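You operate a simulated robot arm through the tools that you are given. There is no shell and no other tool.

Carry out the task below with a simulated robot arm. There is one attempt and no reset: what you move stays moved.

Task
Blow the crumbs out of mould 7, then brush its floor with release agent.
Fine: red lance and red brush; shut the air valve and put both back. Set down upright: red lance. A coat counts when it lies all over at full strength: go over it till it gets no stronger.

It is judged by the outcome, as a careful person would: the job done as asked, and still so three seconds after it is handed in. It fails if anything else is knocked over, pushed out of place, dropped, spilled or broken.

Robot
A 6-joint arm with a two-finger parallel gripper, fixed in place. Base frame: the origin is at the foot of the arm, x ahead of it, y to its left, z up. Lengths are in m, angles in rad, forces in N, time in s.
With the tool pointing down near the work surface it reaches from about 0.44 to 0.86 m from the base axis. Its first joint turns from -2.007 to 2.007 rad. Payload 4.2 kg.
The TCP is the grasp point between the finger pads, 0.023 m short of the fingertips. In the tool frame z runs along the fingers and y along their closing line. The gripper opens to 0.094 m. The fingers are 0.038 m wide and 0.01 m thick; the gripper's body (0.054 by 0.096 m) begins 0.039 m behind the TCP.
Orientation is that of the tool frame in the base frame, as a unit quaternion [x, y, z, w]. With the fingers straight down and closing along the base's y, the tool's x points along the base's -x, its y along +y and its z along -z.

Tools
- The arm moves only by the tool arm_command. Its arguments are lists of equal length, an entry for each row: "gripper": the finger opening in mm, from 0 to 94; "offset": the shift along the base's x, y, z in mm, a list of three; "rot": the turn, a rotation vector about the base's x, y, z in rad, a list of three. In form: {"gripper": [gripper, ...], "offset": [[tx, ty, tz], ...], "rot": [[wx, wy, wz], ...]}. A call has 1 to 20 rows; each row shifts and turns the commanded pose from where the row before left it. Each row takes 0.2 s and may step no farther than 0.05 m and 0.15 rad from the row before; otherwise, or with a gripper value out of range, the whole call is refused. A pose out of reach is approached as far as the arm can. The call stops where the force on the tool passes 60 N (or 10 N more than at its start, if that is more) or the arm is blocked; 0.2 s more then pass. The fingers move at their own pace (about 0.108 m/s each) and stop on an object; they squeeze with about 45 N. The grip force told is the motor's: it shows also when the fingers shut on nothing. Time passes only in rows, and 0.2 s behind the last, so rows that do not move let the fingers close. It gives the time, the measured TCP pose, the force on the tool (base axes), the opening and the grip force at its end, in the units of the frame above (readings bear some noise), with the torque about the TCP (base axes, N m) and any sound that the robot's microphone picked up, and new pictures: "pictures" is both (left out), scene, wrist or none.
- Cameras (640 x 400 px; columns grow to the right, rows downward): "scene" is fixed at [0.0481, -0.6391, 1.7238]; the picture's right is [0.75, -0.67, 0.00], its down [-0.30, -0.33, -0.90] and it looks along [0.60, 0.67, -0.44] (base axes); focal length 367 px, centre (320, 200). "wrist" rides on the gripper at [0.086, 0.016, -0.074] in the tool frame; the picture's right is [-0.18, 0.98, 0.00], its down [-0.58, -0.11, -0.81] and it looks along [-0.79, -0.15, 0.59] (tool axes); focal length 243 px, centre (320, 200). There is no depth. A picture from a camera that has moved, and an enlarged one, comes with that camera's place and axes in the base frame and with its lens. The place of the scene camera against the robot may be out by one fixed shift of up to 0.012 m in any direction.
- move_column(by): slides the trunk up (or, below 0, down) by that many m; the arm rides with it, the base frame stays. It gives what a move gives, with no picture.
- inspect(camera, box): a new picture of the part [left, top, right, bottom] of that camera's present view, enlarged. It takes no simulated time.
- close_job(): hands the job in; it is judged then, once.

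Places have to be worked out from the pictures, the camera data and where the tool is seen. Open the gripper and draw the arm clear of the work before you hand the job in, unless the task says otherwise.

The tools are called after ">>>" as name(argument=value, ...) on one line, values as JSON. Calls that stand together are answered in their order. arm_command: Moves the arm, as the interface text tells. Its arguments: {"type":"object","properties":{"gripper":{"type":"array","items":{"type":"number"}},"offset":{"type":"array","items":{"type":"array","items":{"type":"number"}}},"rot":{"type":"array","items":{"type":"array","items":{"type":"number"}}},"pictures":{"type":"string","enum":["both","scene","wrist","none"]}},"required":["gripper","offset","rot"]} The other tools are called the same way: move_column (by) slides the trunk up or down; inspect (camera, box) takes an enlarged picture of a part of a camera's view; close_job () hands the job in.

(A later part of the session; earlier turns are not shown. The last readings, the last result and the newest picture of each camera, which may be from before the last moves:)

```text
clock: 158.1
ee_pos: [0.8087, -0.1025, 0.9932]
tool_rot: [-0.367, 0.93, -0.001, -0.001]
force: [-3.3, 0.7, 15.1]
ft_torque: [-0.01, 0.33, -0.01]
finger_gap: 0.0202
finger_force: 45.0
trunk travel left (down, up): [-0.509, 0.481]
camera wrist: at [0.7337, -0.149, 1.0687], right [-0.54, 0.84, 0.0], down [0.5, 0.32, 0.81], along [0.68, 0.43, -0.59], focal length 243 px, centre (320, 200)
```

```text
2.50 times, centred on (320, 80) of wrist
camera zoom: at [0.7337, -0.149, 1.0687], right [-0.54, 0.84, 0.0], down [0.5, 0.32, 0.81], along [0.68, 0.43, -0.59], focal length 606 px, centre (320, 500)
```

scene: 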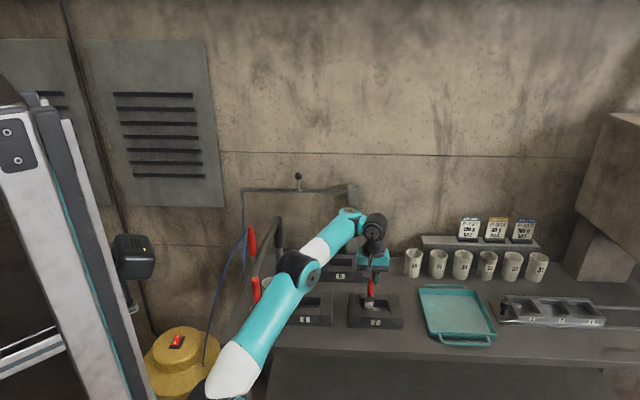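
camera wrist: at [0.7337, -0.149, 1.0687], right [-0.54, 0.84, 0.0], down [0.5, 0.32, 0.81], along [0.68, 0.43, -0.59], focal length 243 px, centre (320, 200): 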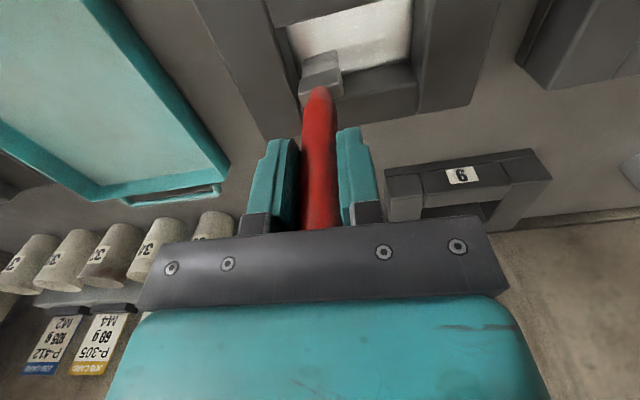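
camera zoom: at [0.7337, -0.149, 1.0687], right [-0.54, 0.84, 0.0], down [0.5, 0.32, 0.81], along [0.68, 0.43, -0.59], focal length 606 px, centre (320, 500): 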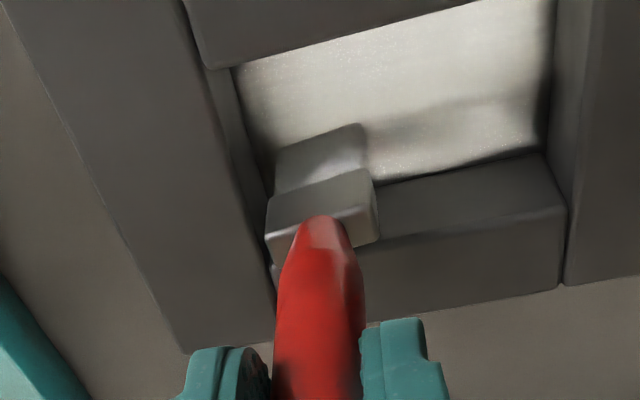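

The coat looks even. One more full set of cross strokes, then I'll lift out and inspect without the brush in the way.

>>> arm_command(gripper=[8, 8, 8, 8, 8, 8, 8, 8, 8, 8, 8, 8, 8, 8, 8, 8, 8, 8, 8], offset=[[-5, -4.9, 0], [-5, -4.9, 0], [-5, -4.9, 0], [-5, -4.9, 0], [-9, 9.2, 0], [5, 4.9, 0], [5, 4.9, 0], [5, 4.9, 0], [5, 4.9, 0], [-9, 9.2, 0], [-5, -4.9, 0], [-5, -4.9, 0], [-5, -4.9, 0], [-5, -4.9, 0], [-9, 9.2, 0], [5, 4.9, 0], [5, 4.9, 0], [5, 4.9, 0], [5, 4.9, 0]], rot=[[0, 0, 0], [0, 0, 0], [0, 0, 0], [0, 0, 0], [0, 0, 0], [0, 0, 0], [0, 0, 0], [0, 0, 0], [0, 0, 0], [0, 0, 0], [0, 0, 0], [0, 0, 0], [0, 0, 0], [0, 0, 0], [0, 0, 0], [0, 0, 0], [0, 0, 0], [0, 0, 0], [0, 0, 0]], pictures="none")

>>> arm_command(gripper=[8, 8, 8, 8, 8, 8, 8, 8, 8, 8], offset=[[-9.3, 9.5, 0], [-5, -4.9, 0], [-5, -4.9, 0], [-5, -4.9, 0], [-5, -4.9, 0], [5, 4.9, 0], [5, 4.9, 0], [5, 4.9, 0], [5, 4.9, 0], [0, 0, 0]], rot=[[0, 0, 0], [0, 0, 0], [0, 0, 0], [0, 0, 0], [0, 0, 0], [0, 0, 0], [0, 0, 0], [0, 0, 0], [0, 0, 0], [0, 0, 0]], pictures="wrist")

>>> inspect(camera="wrist", box=[200, 0, 440, 160])

```text
clock: 162.1
ee_pos: [0.7825, -0.0751, 0.9923]
tool_rot: [-0.368, 0.93, 0.0, -0.001]
force: [-3.2, -2.3, 11.9]
ft_torque: [-0.34, 0.4, 0.01]
finger_gap: 0.02
finger_force: 45.2
trunk travel left (down, up): [-0.509, 0.481]
```

```text
clock: 164.3
ee_pos: [0.7723, -0.0645, 0.9928]
tool_rot: [-0.368, 0.93, 0.001, 0.0]
force: [-2.4, -1.3, 7.6]
ft_torque: [-0.18, 0.22, -0.01]
finger_gap: 0.0198
finger_force: 45.2
trunk travel left (down, up): [-0.509, 0.481]
camera wrist: at [0.6981, -0.1115, 1.0685], right [-0.54, 0.84, 0.0], down [0.5, 0.32, 0.8], along [0.68, 0.43, -0.59], focal length 243 px, centre (320, 200)
```

wrist: 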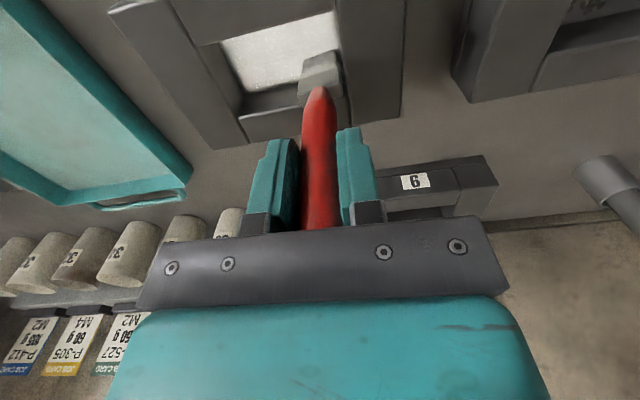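

```text
2.50 times, centred on (320, 80) of wrist
camera zoom: at [0.6981, -0.1115, 1.0685], right [-0.54, 0.84, 0.0], down [0.5, 0.32, 0.8], along [0.68, 0.43, -0.59], focal length 606 px, centre (320, 500)
```

zoom: 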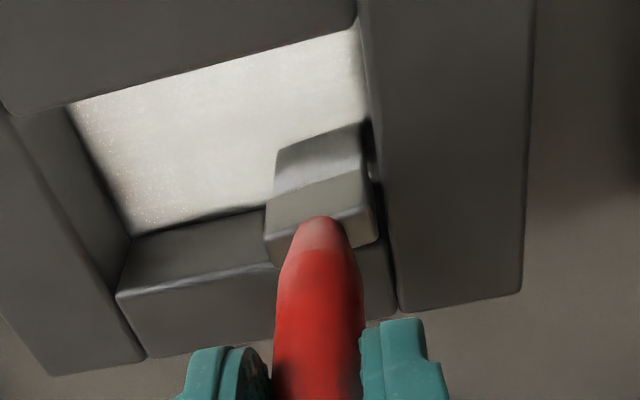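

The coat got noticeably whiter with that pass, so it isn't saturated yet. I'll keep going: another edge loop and cross strokes.

>>> arm_command(gripper=[8, 8, 8, 8, 8, 8, 8, 8, 8, 8, 8, 8, 8, 8, 8, 8, 8, 8], offset=[[7.3, -7.4, -0.4], [7.3, -7.4, 0], [7.3, -7.4, 0], [7.3, -7.4, 0], [8.3, -8.4, 0], [-5, -4.9, 0], [-5, -4.9, 0], [-5, -4.9, 0], [-5, -4.9, 0], [-7.3, 7.4, 0], [-7.3, 7.4, 0], [-7.3, 7.4, 0], [-7.3, 7.4, 0], [-8.3, 8.4, 0], [5, 4.9, 0], [5, 4.9, 0], [5, 4.9, 0], [5, 4.9, 0]], rot=[[0, 0, 0], [0, 0, 0], [0, 0, 0], [0, 0, 0], [0, 0, 0], [0, 0, 0], [0, 0, 0], [0, 0, 0], [0, 0, 0], [0, 0, 0], [0, 0, 0], [0, 0, 0], [0, 0, 0], [0, 0, 0], [0, 0, 0], [0, 0, 0], [0, 0, 0], [0, 0, 0]], pictures="none")

>>> arm_command(gripper=[8, 8, 8, 8, 8, 8, 8, 8, 8, 8, 8, 8, 8, 8, 8, 8, 8, 8, 8], offset=[[-5, -4.9, 0], [-5, -4.9, 0], [-5, -4.9, 0], [-5, -4.9, 0], [9, -9.2, 0], [5, 4.9, 0], [5, 4.9, 0], [5, 4.9, 0], [5, 4.9, 0], [9, -9.2, 0], [-5, -4.9, 0], [-5, -4.9, 0], [-5, -4.9, 0], [-5, -4.9, 0], [9, -9.2, 0], [5, 4.9, 0], [5, 4.9, 0], [5, 4.9, 0], [5, 4.9, 0]], rot=[[0, 0, 0], [0, 0, 0], [0, 0, 0], [0, 0, 0], [0, 0, 0], [0, 0, 0], [0, 0, 0], [0, 0, 0], [0, 0, 0], [0, 0, 0], [0, 0, 0], [0, 0, 0], [0, 0, 0], [0, 0, 0], [0, 0, 0], [0, 0, 0], [0, 0, 0], [0, 0, 0], [0, 0, 0]], pictures="none")

>>> arm_command(gripper=[8, 8, 8, 8, 8, 8, 8, 8, 8, 8], offset=[[9.5, -9.7, 0], [-5, -4.9, 0], [-5, -4.9, 0], [-5, -4.9, 0], [-5, -4.9, 0], [5, 4.9, 0], [5, 4.9, 0], [5, 4.9, 0], [5, 4.9, 0], [0, 0, 0]], rot=[[0, 0, 0], [0, 0, 0], [0, 0, 0], [0, 0, 0], [0, 0, 0], [0, 0, 0], [0, 0, 0], [0, 0, 0], [0, 0, 0], [0, 0, 0]], pictures="wrist")

>>> inspect(camera="wrist", box=[200, 0, 440, 160])

```text
clock: 168.1
ee_pos: [0.7723, -0.0645, 0.9928]
tool_rot: [-0.368, 0.93, 0.0, 0.0]
force: [-3.8, -3.7, 16.8]
ft_torque: [-0.51, 0.5, -0.02]
finger_gap: 0.02
finger_force: 45.5
trunk travel left (down, up): [-0.509, 0.481]
```

```text
clock: 172.1
ee_pos: [0.7997, -0.0926, 0.993]
tool_rot: [-0.368, 0.93, 0.001, -0.001]
force: [-1.8, -1.7, 7.8]
ft_torque: [-0.24, 0.27, 0.0]
finger_gap: 0.0198
finger_force: 44.9
trunk travel left (down, up): [-0.509, 0.481]
```

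```text
clock: 174.3
ee_pos: [0.8101, -0.1017, 0.9929]
tool_rot: [-0.368, 0.93, 0.0, -0.001]
force: [-2.0, -1.1, 6.8]
ft_torque: [-0.18, 0.19, 0.02]
finger_gap: 0.0199
finger_force: 45.1
trunk travel left (down, up): [-0.509, 0.481]
camera wrist: at [0.7348, -0.1486, 1.068], right [-0.54, 0.84, 0.0], down [0.5, 0.32, 0.81], along [0.68, 0.43, -0.59], focal length 243 px, centre (320, 200)
```

wrist: 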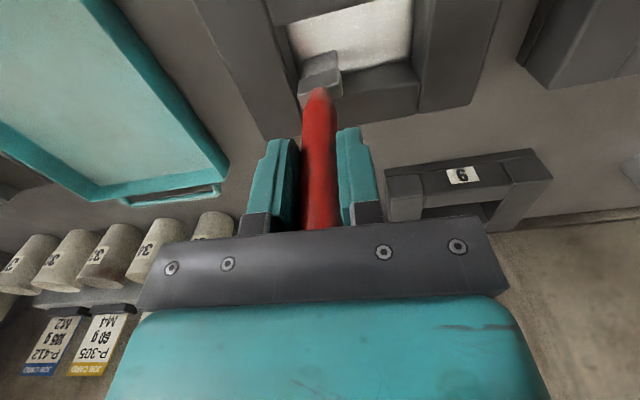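

```text
2.50 times, centred on (320, 80) of wrist
camera zoom: at [0.7348, -0.1486, 1.068], right [-0.54, 0.84, 0.0], down [0.5, 0.32, 0.81], along [0.68, 0.43, -0.59], focal length 606 px, centre (320, 500)
```

zoom: 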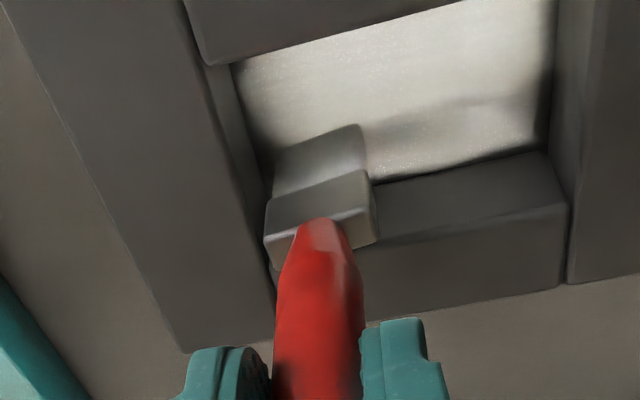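

At this same pose the coat looks about the same as one pass ago. I'll lift the brush clear and inspect the floor and the bristles unobstructed.

>>> arm_command(gripper=[8, 8, 8], offset=[[-3, 1, 12], [-10, 6, 20], [0, 0, 0]], rot=[[0, 0, 0], [0, 0, 0], [0, 0, 0]], pictures="none")

>>> move_column(by=0.15)

>>> arm_command(gripper=[8, 8, 8], offset=[[-25, -25, 10], [-25, -25, 10], [0, 0, 0]], rot=[[0, 0, 0], [0, 0, 0], [0, 0, 0]])

>>> inspect(camera="wrist", box=[200, 0, 440, 160])

>>> inspect(camera="scene", box=[345, 275, 410, 335])

```text
clock: 175.1
ee_pos: [0.797, -0.0948, 1.0244]
tool_rot: [-0.368, 0.93, 0.0, -0.001]
force: [0.4, -0.2, 0.4]
ft_torque: [-0.01, 0.03, 0.01]
finger_gap: 0.0199
finger_force: 44.9
trunk travel left (down, up): [-0.509, 0.481]
```

```text
clock: 176.9
ee_pos: [0.7973, -0.0956, 1.1748]
tool_rot: [-0.369, 0.93, 0.001, -0.001]
force: [0.5, 0.1, -1.2]
ft_torque: [-0.03, 0.01, -0.03]
finger_gap: 0.0199
finger_force: 44.7
trunk travel left (down, up): [-0.659, 0.331]
```

```text
clock: 177.7
ee_pos: [0.7471, -0.1446, 1.1936]
tool_rot: [-0.368, 0.93, 0.0, -0.001]
force: [0.3, -0.5, -0.8]
ft_torque: [-0.01, 0.01, -0.03]
finger_gap: 0.0201
finger_force: 45.4
trunk travel left (down, up): [-0.659, 0.331]
camera wrist: at [0.6712, -0.1918, 1.269], right [-0.54, 0.84, 0.0], down [0.5, 0.32, 0.8], along [0.68, 0.43, -0.59], focal length 243 px, centre (320, 200)
```

scene: 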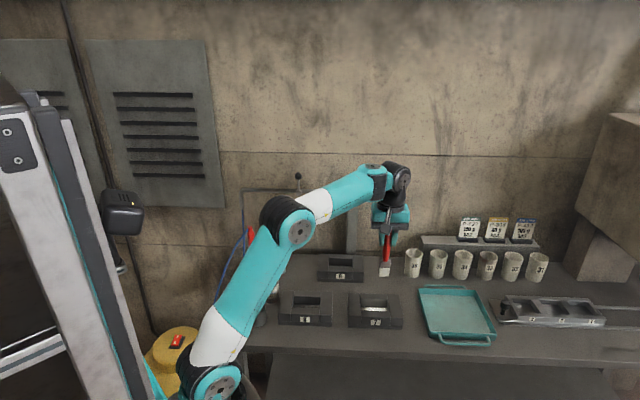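
wrist: 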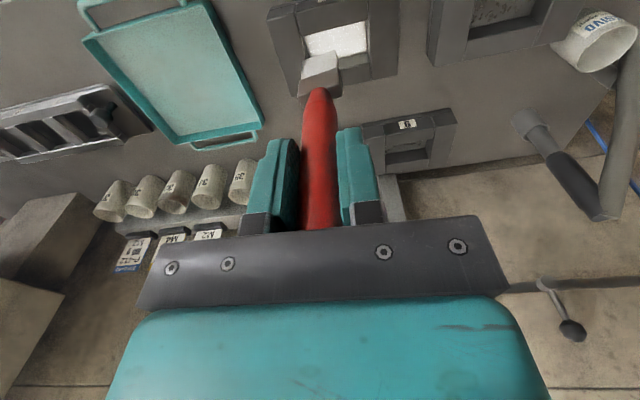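

```text
2.50 times, centred on (320, 80) of wrist
camera zoom: at [0.6712, -0.1918, 1.269], right [-0.54, 0.84, 0.0], down [0.5, 0.32, 0.8], along [0.68, 0.43, -0.59], focal length 606 px, centre (320, 500)
```

zoom: 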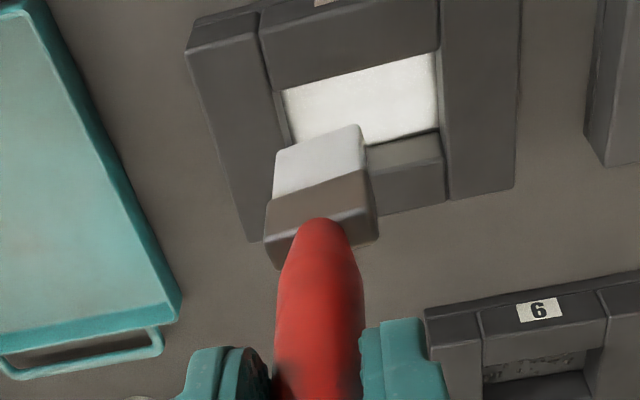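

```text
6.67 times, centred on (378, 305) of scene
camera zoom: at [0.0481, -0.6391, 1.7238], right [0.75, -0.67, 0.0], down [-0.3, -0.33, -0.9], along [0.6, 0.67, -0.44], focal length 2449 px, centre (-63, -500)
```

zoom: 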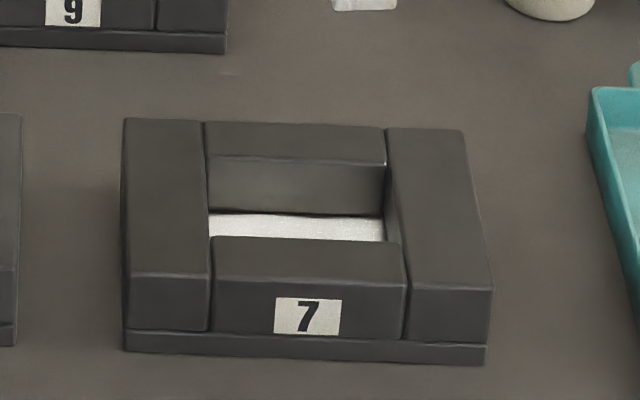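

The floor reads white all over from here. I'll shift the hand sideways so the brush no longer hides part of the pit, and zoom in for uniformity.

>>> arm_command(gripper=[8, 8, 8], offset=[[-18, 18, 0], [-18, 18, 0], [0, 0, 0]], rot=[[0, 0, 0], [0, 0, 0], [0, 0, 0]], pictures="wrist")

>>> inspect(camera="wrist", box=[210, 0, 330, 80])

>>> inspect(camera="scene", box=[360, 290, 395, 315])

```text
clock: 178.5
ee_pos: [0.7107, -0.1088, 1.1934]
tool_rot: [-0.368, 0.93, 0.001, -0.001]
force: [0.3, 0.1, -1.2]
ft_torque: [0.01, -0.01, -0.01]
finger_gap: 0.0201
finger_force: 45.0
trunk travel left (down, up): [-0.659, 0.331]
camera wrist: at [0.6355, -0.1554, 1.2696], right [-0.54, 0.84, 0.0], down [0.5, 0.32, 0.8], along [0.68, 0.43, -0.59], focal length 243 px, centre (320, 200)
```

wrist: 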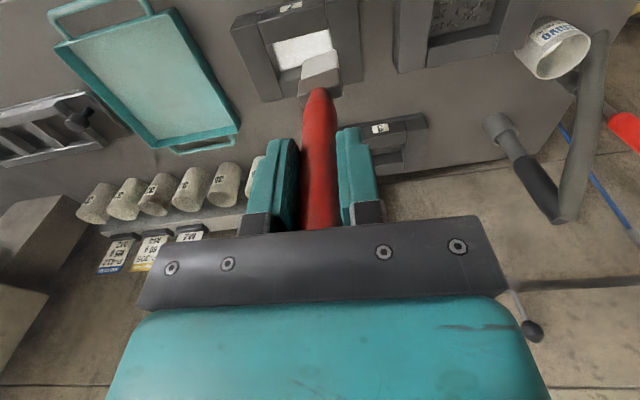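

```text
5.00 times, centred on (270, 40) of wrist
camera zoom: at [0.6355, -0.1554, 1.2696], right [-0.54, 0.84, 0.0], down [0.5, 0.32, 0.8], along [0.68, 0.43, -0.59], focal length 1213 px, centre (570, 1000)
```

zoom: 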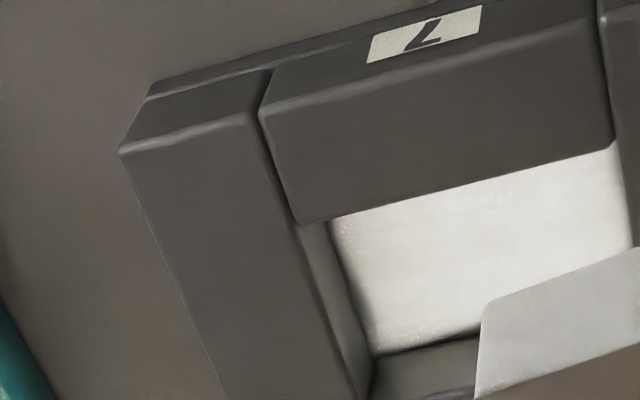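

```text
16.00 times, centred on (378, 302) of scene
camera zoom: at [0.0481, -0.6391, 1.7238], right [0.75, -0.67, 0.0], down [-0.3, -0.33, -0.9], along [0.6, 0.67, -0.44], focal length 5877 px, centre (-600, -1440)
```

zoom: 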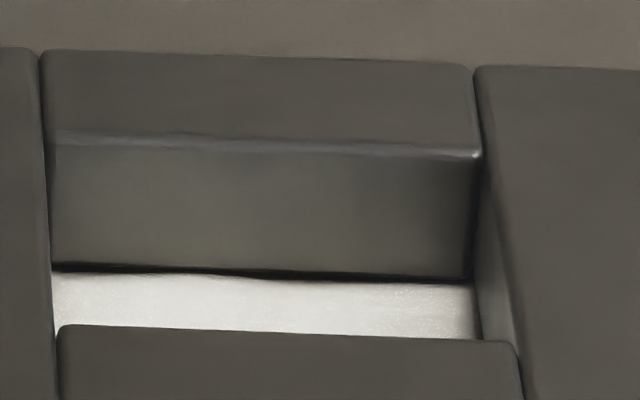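

It is nearly uniform, but slightly weaker with speckles along the +e end (and a little at the −e end). I'll go back in and work both ends harder, then the whole floor again.

>>> arm_command(gripper=[8, 8, 8, 8], offset=[[24, 5.4, -7], [24, 5.4, -7], [24, 5.4, -7], [0, 0, 0]], rot=[[0, 0, 0], [0, 0, 0], [0, 0, 0], [0, 0, 0]], pictures="none")

>>> move_column(by=-0.15)

>>> arm_command(gripper=[8, 8, 8], offset=[[0, 0, -14], [0, 0, -13], [0, 0, 0]], rot=[[0, 0, 0], [0, 0, 0], [0, 0, 0]], pictures="wrist")

>>> inspect(camera="wrist", box=[200, 0, 440, 160])

```text
clock: 179.5
ee_pos: [0.7842, -0.0918, 1.1732]
tool_rot: [-0.367, 0.93, 0.0, -0.001]
force: [0.7, -0.2, 0.6]
ft_torque: [0.01, 0.0, -0.02]
finger_gap: 0.0199
finger_force: 45.1
trunk travel left (down, up): [-0.659, 0.331]
```

```text
clock: 181.2
ee_pos: [0.7829, -0.0923, 1.0237]
tool_rot: [-0.368, 0.93, 0.0, -0.001]
force: [0.7, 0.3, 0.4]
ft_torque: [0.02, 0.0, 0.0]
finger_gap: 0.0197
finger_force: 45.2
trunk travel left (down, up): [-0.509, 0.481]
```

```text
clock: 182.0
ee_pos: [0.7823, -0.0911, 0.9972]
tool_rot: [-0.369, 0.93, 0.0, -0.001]
force: [0.4, 0.5, -0.4]
ft_torque: [-0.03, 0.01, 0.04]
finger_gap: 0.0197
finger_force: 44.8
trunk travel left (down, up): [-0.509, 0.481]
camera wrist: at [0.708, -0.1383, 1.0713], right [-0.54, 0.84, 0.0], down [0.5, 0.32, 0.8], along [0.68, 0.43, -0.59], focal length 243 px, centre (320, 200)
```

wrist: 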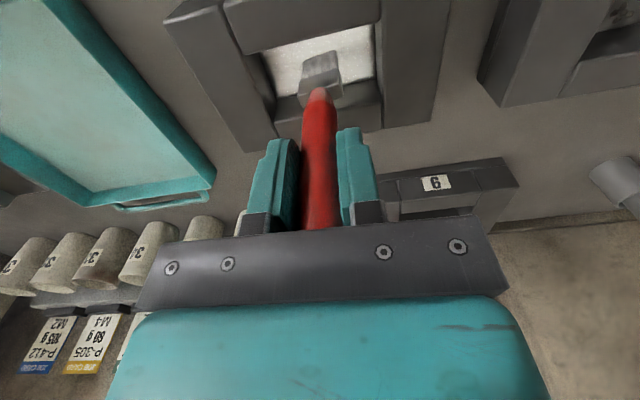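

```text
2.50 times, centred on (320, 80) of wrist
camera zoom: at [0.708, -0.1383, 1.0713], right [-0.54, 0.84, 0.0], down [0.5, 0.32, 0.8], along [0.68, 0.43, -0.59], focal length 606 px, centre (320, 500)
```

zoom: 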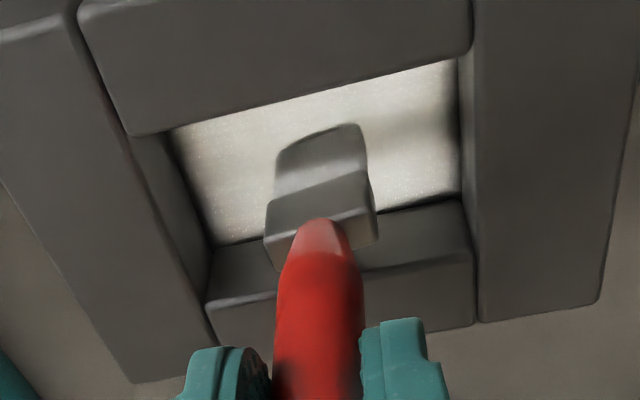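

Centred again just above the floor. I'll press down and work the +e end with repeated strokes.

>>> arm_command(gripper=[8, 8, 8, 8, 8, 8, 8, 8, 8, 8, 8, 8, 8, 8, 8, 8, 8, 8, 8, 8], offset=[[9.45, -9.64, -3.4], [9.8, -10, 0], [4.45, 4.4, 0], [4.45, 4.4, 0], [-5, -4.9, 0], [-5, -4.9, 0], [-5, -4.9, 0], [-5, -4.9, 0], [5, 4.9, 0], [5, 4.9, 0], [5, 4.9, 0], [5, 4.9, 0], [-5, -4.9, 0], [-5, -4.9, 0], [-5, -4.9, 0], [-5, -4.9, 0], [5, 4.9, 0], [5, 4.9, 0], [5, 4.9, 0], [5, 4.9, 0]], rot=[[0, 0, 0], [0, 0, 0], [0, 0, 0], [0, 0, 0], [0, 0, 0], [0, 0, 0], [0, 0, 0], [0, 0, 0], [0, 0, 0], [0, 0, 0], [0, 0, 0], [0, 0, 0], [0, 0, 0], [0, 0, 0], [0, 0, 0], [0, 0, 0], [0, 0, 0], [0, 0, 0], [0, 0, 0], [0, 0, 0]], pictures="wrist")

>>> inspect(camera="wrist", box=[200, 0, 440, 160])

```text
clock: 186.2
ee_pos: [0.8118, -0.1019, 0.9929]
tool_rot: [-0.367, 0.93, 0.001, -0.001]
force: [-0.1, -1.3, -0.8]
ft_torque: [-0.05, 0.0, -0.01]
finger_gap: 0.0197
finger_force: 45.3
trunk travel left (down, up): [-0.509, 0.481]
camera wrist: at [0.7369, -0.1496, 1.068], right [-0.54, 0.84, 0.0], down [0.5, 0.32, 0.8], along [0.68, 0.43, -0.59], focal length 243 px, centre (320, 200)
```

wrist: 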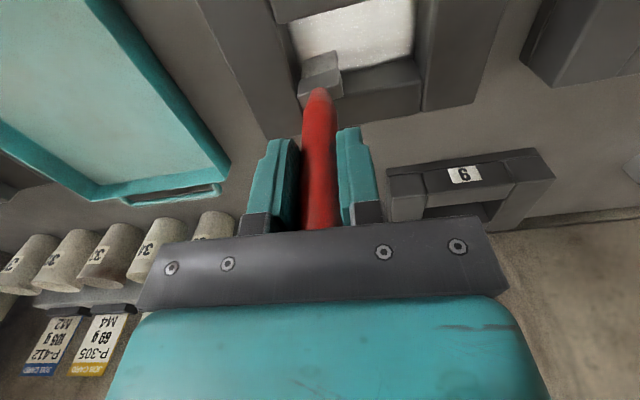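

```text
2.50 times, centred on (320, 80) of wrist
camera zoom: at [0.7369, -0.1496, 1.068], right [-0.54, 0.84, 0.0], down [0.5, 0.32, 0.8], along [0.68, 0.43, -0.59], focal length 606 px, centre (320, 500)
```

zoom: 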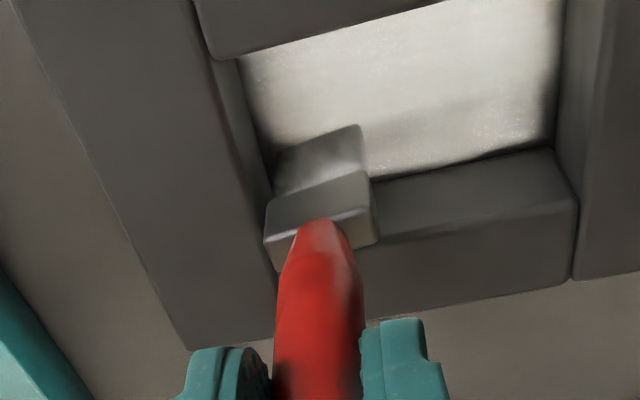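

The press was lost at this end (0 N). I'll lower until there's contact again and repeat.

>>> arm_command(gripper=[8, 8], offset=[[-1.5, -1.5, -1.0], [0, 0, 0]], rot=[[0, 0, 0], [0, 0, 0]], pictures="none")

>>> arm_command(gripper=[8, 8], offset=[[0, 0, -0.7], [0, 0, 0]], rot=[[0, 0, 0], [0, 0, 0]], pictures="none")

```text
clock: 186.8
ee_pos: [0.8098, -0.1035, 0.9929]
tool_rot: [-0.368, 0.93, 0.0, -0.001]
force: [0.6, 1.3, 6.7]
ft_torque: [0.2, -0.12, -0.03]
finger_gap: 0.02
finger_force: 45.0
trunk travel left (down, up): [-0.509, 0.481]
```

```text
clock: 187.4
ee_pos: [0.8093, -0.1035, 0.992]
tool_rot: [-0.368, 0.93, -0.001, 0.0]
force: [0.7, 0.6, 14.9]
ft_torque: [0.07, -0.18, 0.01]
finger_gap: 0.0197
finger_force: 44.9
trunk travel left (down, up): [-0.509, 0.481]
```

>>> arm_command(gripper=[8, 8, 8, 8, 8, 8, 8, 8, 8, 8, 8, 8, 8, 8, 8, 8, 8], offset=[[-4.8, -4.7, 0], [-4.8, -4.7, 0], [-4.8, -4.7, 0], [-4.8, -4.7, 0], [4.8, 4.7, 0], [4.8, 4.7, 0], [4.8, 4.7, 0], [4.8, 4.7, 0], [-4.8, -4.7, 0], [-4.8, -4.7, 0], [-4.8, -4.7, 0], [-4.8, -4.7, 0], [4.8, 4.7, 0], [4.8, 4.7, 0], [4.8, 4.7, 0], [4.8, 4.7, 0], [0, 0, 0]], rot=[[0, 0, 0], [0, 0, 0], [0, 0, 0], [0, 0, 0], [0, 0, 0], [0, 0, 0], [0, 0, 0], [0, 0, 0], [0, 0, 0], [0, 0, 0], [0, 0, 0], [0, 0, 0], [0, 0, 0], [0, 0, 0], [0, 0, 0], [0, 0, 0], [0, 0, 0]], pictures="wrist")

>>> inspect(camera="wrist", box=[200, 0, 440, 160])

```text
clock: 191.0
ee_pos: [0.8087, -0.1033, 0.9914]
tool_rot: [-0.367, 0.93, 0.002, -0.002]
force: [-3.4, -3.6, 12.2]
ft_torque: [-0.41, 0.27, 0.01]
finger_gap: 0.0199
finger_force: 45.2
trunk travel left (down, up): [-0.509, 0.481]
camera wrist: at [0.7339, -0.151, 1.0669], right [-0.54, 0.84, 0.0], down [0.5, 0.32, 0.8], along [0.68, 0.43, -0.59], focal length 243 px, centre (320, 200)
```

wrist: 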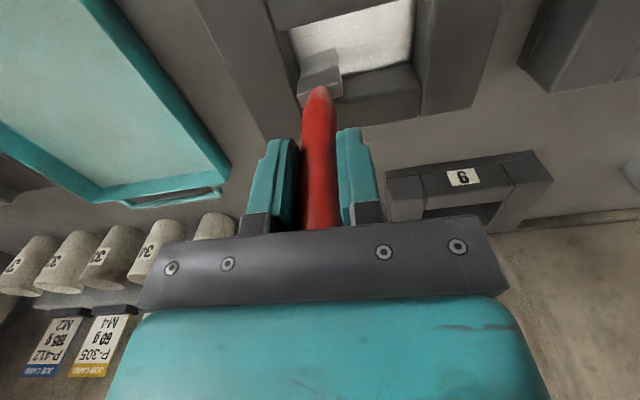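

```text
2.50 times, centred on (320, 80) of wrist
camera zoom: at [0.7339, -0.151, 1.0669], right [-0.54, 0.84, 0.0], down [0.5, 0.32, 0.8], along [0.68, 0.43, -0.59], focal length 606 px, centre (320, 500)
```

zoom: 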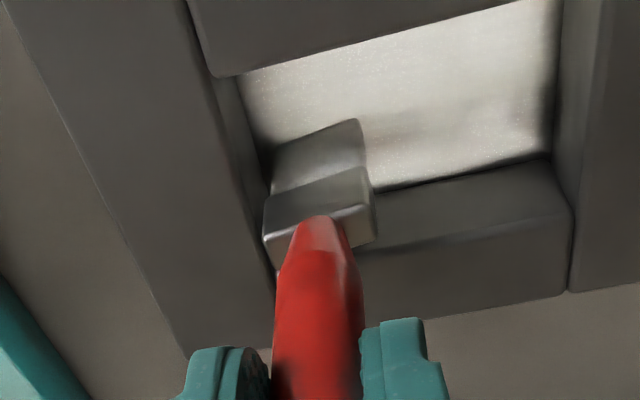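

Good contact there. Now the remaining columns toward the −e end with the same strokes, then repeated strokes at that end.

>>> arm_command(gripper=[8, 8, 8, 8, 8, 8, 8, 8, 8, 8, 8, 8, 8, 8, 8, 8, 8, 8, 8], offset=[[-4.8, -4.7, 0], [-4.8, -4.7, 0], [-4.8, -4.7, 0], [-4.8, -4.7, 0], [-9.1, 9.3, 0.3], [4.8, 4.7, 0], [4.8, 4.7, 0], [4.8, 4.7, 0], [4.8, 4.7, 0], [-9.1, 9.3, 0.3], [-4.8, -4.7, 0], [-4.8, -4.7, 0], [-4.8, -4.7, 0], [-4.8, -4.7, 0], [-9.1, 9.3, 0.2], [4.8, 4.7, 0], [4.8, 4.7, 0], [4.8, 4.7, 0], [4.8, 4.7, 0]], rot=[[0, 0, 0], [0, 0, 0], [0, 0, 0], [0, 0, 0], [0, 0, 0], [0, 0, 0], [0, 0, 0], [0, 0, 0], [0, 0, 0], [0, 0, 0], [0, 0, 0], [0, 0, 0], [0, 0, 0], [0, 0, 0], [0, 0, 0], [0, 0, 0], [0, 0, 0], [0, 0, 0], [0, 0, 0]], pictures="none")

>>> arm_command(gripper=[8, 8, 8, 8, 8, 8, 8, 8, 8, 8, 8, 8, 8, 8, 8, 8, 8, 8, 8], offset=[[-5, 5.1, 0.1], [-5, 5.1, 0.1], [-4.8, -4.7, 0], [-4.8, -4.7, 0], [-4.8, -4.7, 0], [-4.8, -4.7, 0], [4.8, 4.7, 0], [4.8, 4.7, 0], [4.8, 4.7, 0], [4.8, 4.7, 0], [-4.8, -4.7, 0], [-4.8, -4.7, 0], [-4.8, -4.7, 0], [-4.8, -4.7, 0], [4.8, 4.7, 0], [4.8, 4.7, 0], [4.8, 4.7, 0], [4.8, 4.7, 0], [0, 0, 0]], rot=[[0, 0, 0], [0, 0, 0], [0, 0, 0], [0, 0, 0], [0, 0, 0], [0, 0, 0], [0, 0, 0], [0, 0, 0], [0, 0, 0], [0, 0, 0], [0, 0, 0], [0, 0, 0], [0, 0, 0], [0, 0, 0], [0, 0, 0], [0, 0, 0], [0, 0, 0], [0, 0, 0], [0, 0, 0]], pictures="wrist")

>>> inspect(camera="wrist", box=[200, 0, 440, 160])

```text
clock: 195.0
ee_pos: [0.7815, -0.076, 0.9924]
tool_rot: [-0.368, 0.93, 0.001, -0.001]
force: [-1.0, -1.6, 2.5]
ft_torque: [-0.09, 0.06, -0.02]
finger_gap: 0.02
finger_force: 44.9
trunk travel left (down, up): [-0.509, 0.481]
```

```text
clock: 199.0
ee_pos: [0.7735, -0.0661, 0.9924]
tool_rot: [-0.368, 0.93, 0.001, -0.002]
force: [-1.4, 0.4, 0.6]
ft_torque: [0.02, 0.0, -0.03]
finger_gap: 0.0197
finger_force: 45.0
trunk travel left (down, up): [-0.509, 0.481]
camera wrist: at [0.6978, -0.1123, 1.0669], right [-0.54, 0.84, 0.0], down [0.5, 0.32, 0.8], along [0.68, 0.43, -0.59], focal length 243 px, centre (320, 200)
```

wrist: 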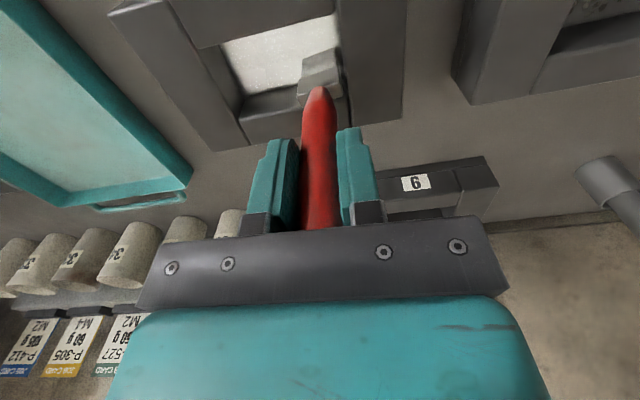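

```text
2.50 times, centred on (320, 80) of wrist
camera zoom: at [0.6978, -0.1123, 1.0669], right [-0.54, 0.84, 0.0], down [0.5, 0.32, 0.8], along [0.68, 0.43, -0.59], focal length 606 px, centre (320, 500)
```

zoom: 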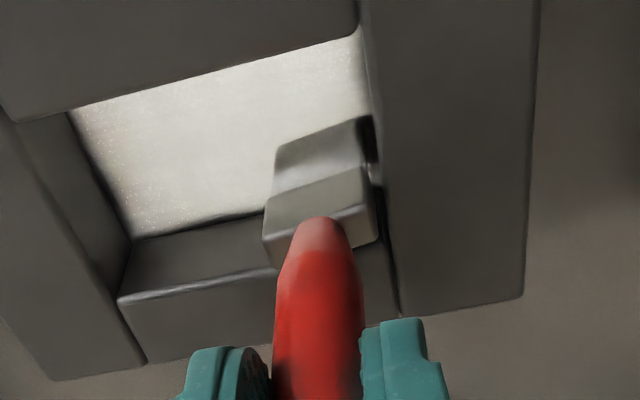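

Pressure was light at this end. I'll press to ~12 N again here and make another complete pass back toward +e, checking the force midway.

>>> arm_command(gripper=[8, 8], offset=[[-0.7, -0.7, -1.3], [0, 0, 0]], rot=[[0, 0, 0], [0, 0, 0]], pictures="none")

>>> arm_command(gripper=[8, 8, 8, 8, 8, 8, 8, 8, 8, 8, 8, 8, 8, 8, 8, 8, 8], offset=[[-4.8, -4.7, 0], [-4.8, -4.7, 0], [-4.8, -4.7, 0], [-4.8, -4.7, 0], [4.8, 4.7, 0], [4.8, 4.7, 0], [4.8, 4.7, 0], [4.8, 4.7, 0], [9.1, -9.3, 0], [-4.8, -4.7, 0], [-4.8, -4.7, 0], [-4.8, -4.7, 0], [-4.8, -4.7, 0], [9.1, -9.3, 0], [4.8, 4.7, 0], [4.8, 4.7, 0], [4.8, 4.7, 0]], rot=[[0, 0, 0], [0, 0, 0], [0, 0, 0], [0, 0, 0], [0, 0, 0], [0, 0, 0], [0, 0, 0], [0, 0, 0], [0, 0, 0], [0, 0, 0], [0, 0, 0], [0, 0, 0], [0, 0, 0], [0, 0, 0], [0, 0, 0], [0, 0, 0], [0, 0, 0]], pictures="none")

```text
clock: 199.6
ee_pos: [0.7712, -0.0654, 0.991]
tool_rot: [-0.368, 0.93, -0.001, 0.0]
force: [1.5, 2.7, 6.1]
ft_torque: [0.27, -0.27, 0.01]
finger_gap: 0.0199
finger_force: 44.6
trunk travel left (down, up): [-0.509, 0.481]
```

```text
clock: 203.2
ee_pos: [0.7836, -0.09, 0.9913]
tool_rot: [-0.367, 0.93, 0.0, -0.001]
force: [-3.1, -3.9, 12.9]
ft_torque: [-0.49, 0.33, 0.0]
finger_gap: 0.02
finger_force: 45.0
trunk travel left (down, up): [-0.509, 0.481]
```

>>> arm_command(gripper=[8, 8, 8, 8, 8, 8, 8, 8, 8, 8, 8, 8, 8, 8, 8, 8, 8, 8], offset=[[4.8, 4.7, 0], [9.1, -9.3, -0.2], [-4.8, -4.7, 0], [-4.8, -4.7, 0], [-4.8, -4.7, 0], [-4.8, -4.7, 0], [5, -5.1, -0.2], [5, -5.1, 0], [4.8, 4.7, 0], [4.8, 4.7, 0], [4.8, 4.7, 0], [4.8, 4.7, 0], [-4.8, -4.7, 0], [-4.8, -4.7, 0], [-4.8, -4.7, 0], [-4.8, -4.7, 0], [4.8, 4.7, 0], [4.8, 4.7, 0]], rot=[[0, 0, 0], [0, 0, 0], [0, 0, 0], [0, 0, 0], [0, 0, 0], [0, 0, 0], [0, 0, 0], [0, 0, 0], [0, 0, 0], [0, 0, 0], [0, 0, 0], [0, 0, 0], [0, 0, 0], [0, 0, 0], [0, 0, 0], [0, 0, 0], [0, 0, 0], [0, 0, 0]], pictures="none")

>>> arm_command(gripper=[8, 8, 8], offset=[[-8, 6, 12], [-8, 6, 20], [0, 0, 0]], rot=[[0, 0, 0], [0, 0, 0], [0, 0, 0]], pictures="none")

>>> move_column(by=0.15)

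>>> arm_command(gripper=[8, 8, 8, 8], offset=[[-25, -20, 10], [-25, 0, 10], [-25, 15, 0], [0, 0, 0]], rot=[[0, 0, 0], [0, 0, 0], [0, 0, 0], [0, 0, 0]])

>>> inspect(camera="wrist", box=[210, 0, 350, 90])

>>> inspect(camera="scene", box=[360, 290, 395, 315])

```text
clock: 207.0
ee_pos: [0.7989, -0.114, 0.991]
tool_rot: [-0.368, 0.93, 0.001, -0.001]
force: [-3.3, -4.0, 14.0]
ft_torque: [-0.55, 0.31, -0.01]
finger_gap: 0.0198
finger_force: 44.8
trunk travel left (down, up): [-0.509, 0.481]
```

```text
clock: 207.8
ee_pos: [0.7843, -0.1017, 1.0225]
tool_rot: [-0.369, 0.929, 0.001, -0.002]
force: [0.1, -0.1, 0.0]
ft_torque: [0.01, 0.05, 0.0]
finger_gap: 0.0198
finger_force: 45.3
trunk travel left (down, up): [-0.509, 0.481]
```

```text
clock: 209.6
ee_pos: [0.7835, -0.1018, 1.1721]
tool_rot: [-0.368, 0.93, 0.0, -0.001]
force: [0.0, 0.1, -1.1]
ft_torque: [0.03, 0.01, -0.01]
finger_gap: 0.0199
finger_force: 45.1
trunk travel left (down, up): [-0.659, 0.331]
```

```text
clock: 210.6
ee_pos: [0.7095, -0.1067, 1.1921]
tool_rot: [-0.369, 0.929, 0.001, -0.001]
force: [0.6, 0.3, -1.5]
ft_torque: [0.02, 0.01, -0.02]
finger_gap: 0.0202
finger_force: 45.1
trunk travel left (down, up): [-0.659, 0.331]
camera wrist: at [0.6334, -0.1526, 1.2669], right [-0.54, 0.84, 0.0], down [0.5, 0.32, 0.81], along [0.68, 0.43, -0.59], focal length 243 px, centre (320, 200)
```

scene: 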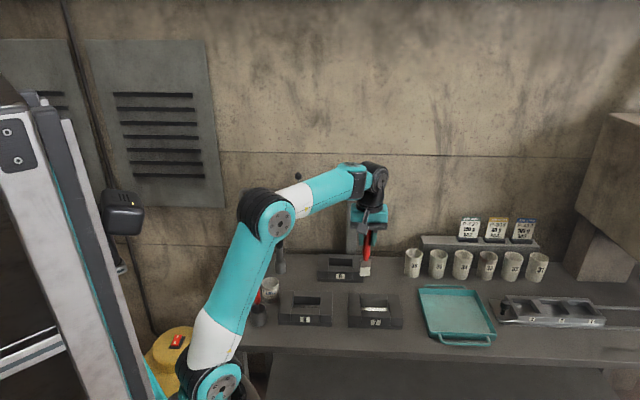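
wrist: 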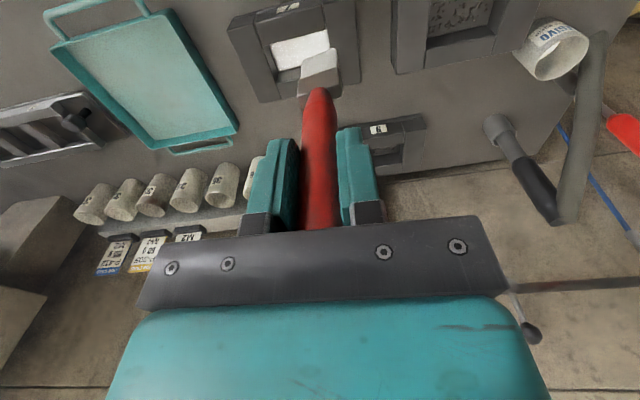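

```text
4.44 times, centred on (280, 45) of wrist
camera zoom: at [0.6334, -0.1526, 1.2669], right [-0.54, 0.84, 0.0], down [0.5, 0.32, 0.81], along [0.68, 0.43, -0.59], focal length 1078 px, centre (498, 889)
```

zoom: 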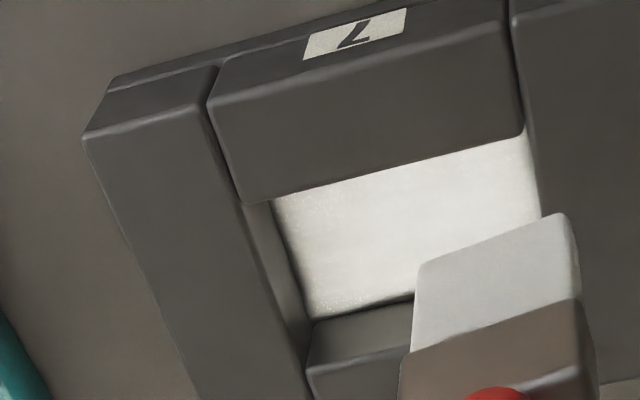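

```text
16.00 times, centred on (378, 302) of scene
camera zoom: at [0.0481, -0.6391, 1.7238], right [0.75, -0.67, 0.0], down [-0.3, -0.33, -0.9], along [0.6, 0.67, -0.44], focal length 5877 px, centre (-600, -1440)
```

zoom: 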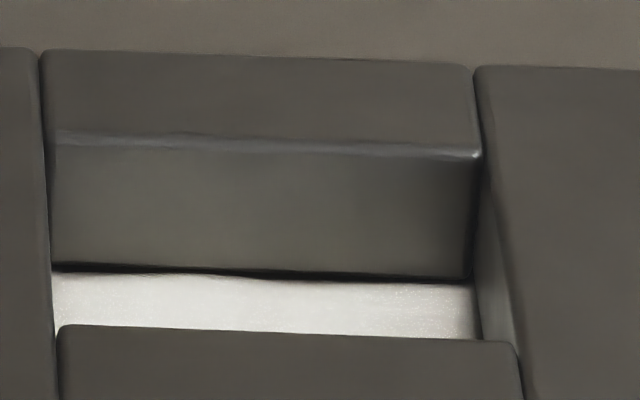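

The scene close-up is unchanged from before that extra pass, which suggests saturation. Let me view the −e end too by moving the brush to the other side of the picture.

>>> arm_command(gripper=[8, 8, 8, 8], offset=[[22, -30, 0], [22, -30, 0], [10, -15, 0], [0, 0, 0]], rot=[[0, 0, 0], [0, 0, 0], [0, 0, 0], [0, 0, 0]], pictures="wrist")

>>> inspect(camera="wrist", box=[310, 0, 450, 90])

```text
clock: 211.6
ee_pos: [0.7614, -0.1826, 1.1916]
tool_rot: [-0.368, 0.93, 0.001, -0.001]
force: [-0.4, -0.2, -0.2]
ft_torque: [0.01, 0.02, -0.01]
finger_gap: 0.0199
finger_force: 44.7
trunk travel left (down, up): [-0.659, 0.331]
camera wrist: at [0.687, -0.2285, 1.2675], right [-0.54, 0.84, 0.0], down [0.5, 0.32, 0.81], along [0.68, 0.43, -0.59], focal length 243 px, centre (320, 200)
```

wrist: 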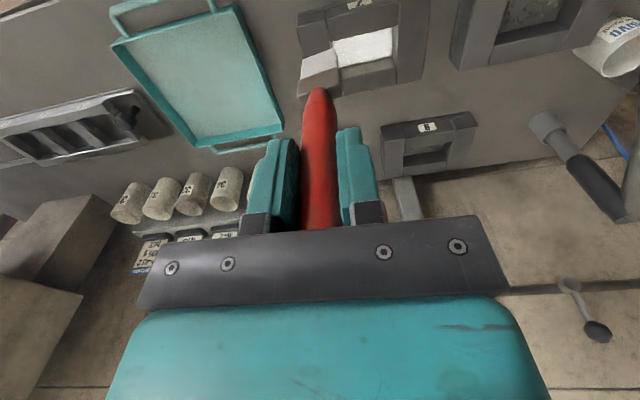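

```text
4.44 times, centred on (380, 45) of wrist
camera zoom: at [0.687, -0.2285, 1.2675], right [-0.54, 0.84, 0.0], down [0.5, 0.32, 0.81], along [0.68, 0.43, -0.59], focal length 1078 px, centre (53, 889)
```

zoom: 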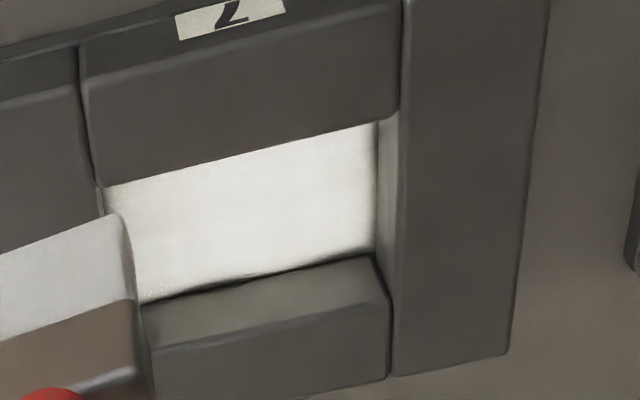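

The −e end and centre are fully white right up to the walls; only the +e end is a touch greyer. I'll go back once more and work that end with firm strokes closer to its wall.

>>> arm_command(gripper=[8, 8, 8, 8], offset=[[6.8, 29.8, -7], [6.8, 29.8, -7], [6.8, 29.7, -6], [0, 0, 0]], rot=[[0, 0, 0], [0, 0, 0], [0, 0, 0], [0, 0, 0]], pictures="none")

>>> move_column(by=-0.15)

>>> arm_command(gripper=[8, 8, 8, 8, 8, 8], offset=[[0, 0, -14], [0, 0, -13], [9.5, -9.7, 0], [9.8, -10, 0], [4, 3.9, 0], [4, 3.9, 0]], rot=[[0, 0, 0], [0, 0, 0], [0, 0, 0], [0, 0, 0], [0, 0, 0], [0, 0, 0]], pictures="wrist")

>>> inspect(camera="wrist", box=[200, 0, 440, 160])

```text
clock: 212.6
ee_pos: [0.7824, -0.0919, 1.174]
tool_rot: [-0.368, 0.93, 0.0, -0.002]
force: [0.1, 0.0, -1.4]
ft_torque: [0.0, 0.03, 0.03]
finger_gap: 0.0199
finger_force: 45.1
trunk travel left (down, up): [-0.659, 0.331]
```

```text
clock: 214.3
ee_pos: [0.7822, -0.0919, 1.0228]
tool_rot: [-0.368, 0.93, 0.001, -0.001]
force: [-0.3, -0.1, 0.2]
ft_torque: [0.0, -0.02, 0.05]
finger_gap: 0.0198
finger_force: 45.3
trunk travel left (down, up): [-0.509, 0.481]
```

```text
clock: 215.7
ee_pos: [0.8105, -0.1044, 0.9964]
tool_rot: [-0.367, 0.93, 0.001, -0.001]
force: [-1.1, -0.6, -0.1]
ft_torque: [0.02, 0.0, 0.03]
finger_gap: 0.02
finger_force: 44.9
trunk travel left (down, up): [-0.509, 0.481]
camera wrist: at [0.7353, -0.1511, 1.0708], right [-0.54, 0.84, 0.0], down [0.5, 0.32, 0.81], along [0.68, 0.43, -0.59], focal length 243 px, centre (320, 200)
```

wrist: 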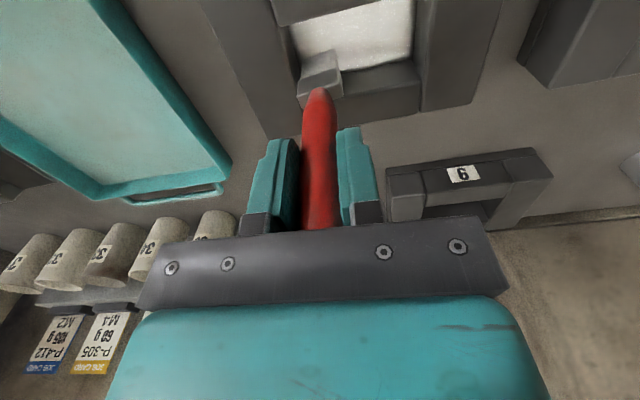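

```text
2.50 times, centred on (320, 80) of wrist
camera zoom: at [0.7353, -0.1511, 1.0708], right [-0.54, 0.84, 0.0], down [0.5, 0.32, 0.81], along [0.68, 0.43, -0.59], focal length 606 px, centre (320, 500)
```

zoom: 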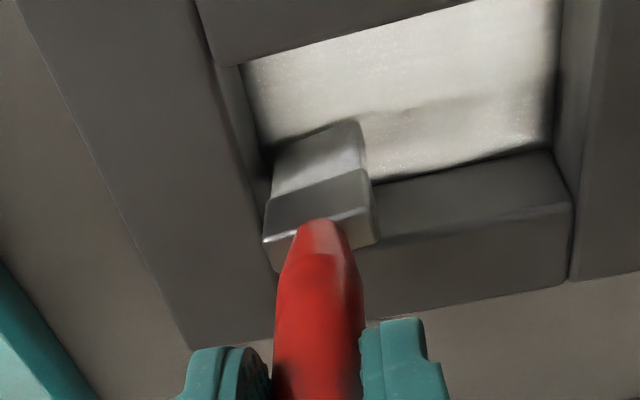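

>>> arm_command(gripper=[8, 8, 8], offset=[[0, 0, -3.2], [0, 0, -0.9], [0, 0, 0]], rot=[[0, 0, 0], [0, 0, 0], [0, 0, 0]], pictures="none")

```text
clock: 216.5
ee_pos: [0.8087, -0.1048, 0.9923]
tool_rot: [-0.369, 0.929, 0.0, -0.001]
force: [0.1, 0.1, 0.4]
ft_torque: [-0.01, 0.01, 0.0]
finger_gap: 0.0198
finger_force: 45.3
trunk travel left (down, up): [-0.509, 0.481]
```

>>> arm_command(gripper=[8, 8], offset=[[0, 0, -0.9], [0, 0, 0]], rot=[[0, 0, 0], [0, 0, 0]], pictures="none")

>>> arm_command(gripper=[8, 8], offset=[[0, 0, -0.7], [0, 0, 0]], rot=[[0, 0, 0], [0, 0, 0]], pictures="none")

```text
clock: 217.1
ee_pos: [0.8098, -0.1033, 0.992]
tool_rot: [-0.368, 0.93, 0.0, -0.001]
force: [0.8, 0.1, 0.5]
ft_torque: [0.01, 0.02, 0.0]
finger_gap: 0.0201
finger_force: 44.9
trunk travel left (down, up): [-0.509, 0.481]
```

```text
clock: 217.7
ee_pos: [0.8085, -0.1034, 0.9911]
tool_rot: [-0.367, 0.93, 0.0, -0.002]
force: [-0.9, -2.0, 7.5]
ft_torque: [-0.24, 0.07, -0.01]
finger_gap: 0.0201
finger_force: 44.8
trunk travel left (down, up): [-0.509, 0.481]
```

Contact regained (7.5 N; the handle creeps slightly in the fingers). I'll stroke the +e end with a tiny continuous lowering to keep the pressure up.

>>> arm_command(gripper=[4, 4, 4, 4, 4, 4, 4, 4, 4, 4, 4, 4, 4, 4, 4, 4, 4], offset=[[-4.8, -4.7, -0.4], [-4.8, -4.7, -0.05], [-4.8, -4.7, -0.05], [-4.8, -4.7, -0.05], [4.8, 4.7, -0.05], [4.8, 4.7, -0.05], [4.8, 4.7, -0.05], [4.8, 4.7, -0.05], [-4.8, -4.7, -0.05], [-4.8, -4.7, -0.05], [-4.8, -4.7, -0.05], [-4.8, -4.7, -0.05], [4.8, 4.7, -0.05], [4.8, 4.7, -0.05], [4.8, 4.7, -0.05], [4.8, 4.7, -0.05], [0, 0, 0]], rot=[[0, 0, 0], [0, 0, 0], [0, 0, 0], [0, 0, 0], [0, 0, 0], [0, 0, 0], [0, 0, 0], [0, 0, 0], [0, 0, 0], [0, 0, 0], [0, 0, 0], [0, 0, 0], [0, 0, 0], [0, 0, 0], [0, 0, 0], [0, 0, 0], [0, 0, 0]], pictures="wrist")

>>> inspect(camera="wrist", box=[200, 0, 440, 160])

```text
clock: 221.3
ee_pos: [0.8099, -0.1052, 0.99]
tool_rot: [-0.368, 0.93, -0.001, -0.001]
force: [-4.4, -4.2, 23.2]
ft_torque: [-0.6, 0.65, -0.02]
finger_gap: 0.0201
finger_force: 45.1
trunk travel left (down, up): [-0.509, 0.481]
camera wrist: at [0.7341, -0.1511, 1.0645], right [-0.54, 0.84, 0.0], down [0.5, 0.32, 0.81], along [0.68, 0.43, -0.59], focal length 243 px, centre (320, 200)
```

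wrist: 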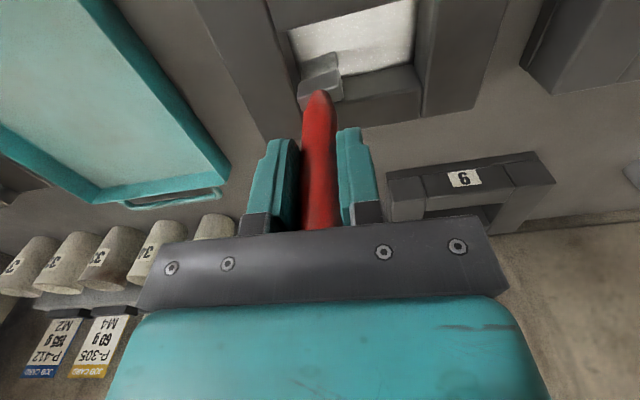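

```text
2.50 times, centred on (320, 80) of wrist
camera zoom: at [0.7341, -0.1511, 1.0645], right [-0.54, 0.84, 0.0], down [0.5, 0.32, 0.81], along [0.68, 0.43, -0.59], focal length 606 px, centre (320, 500)
```

zoom: 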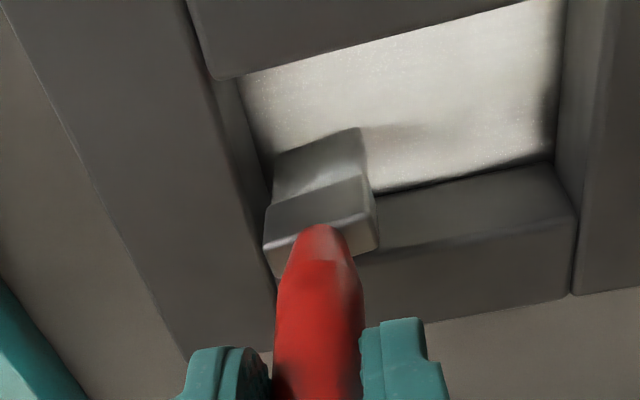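

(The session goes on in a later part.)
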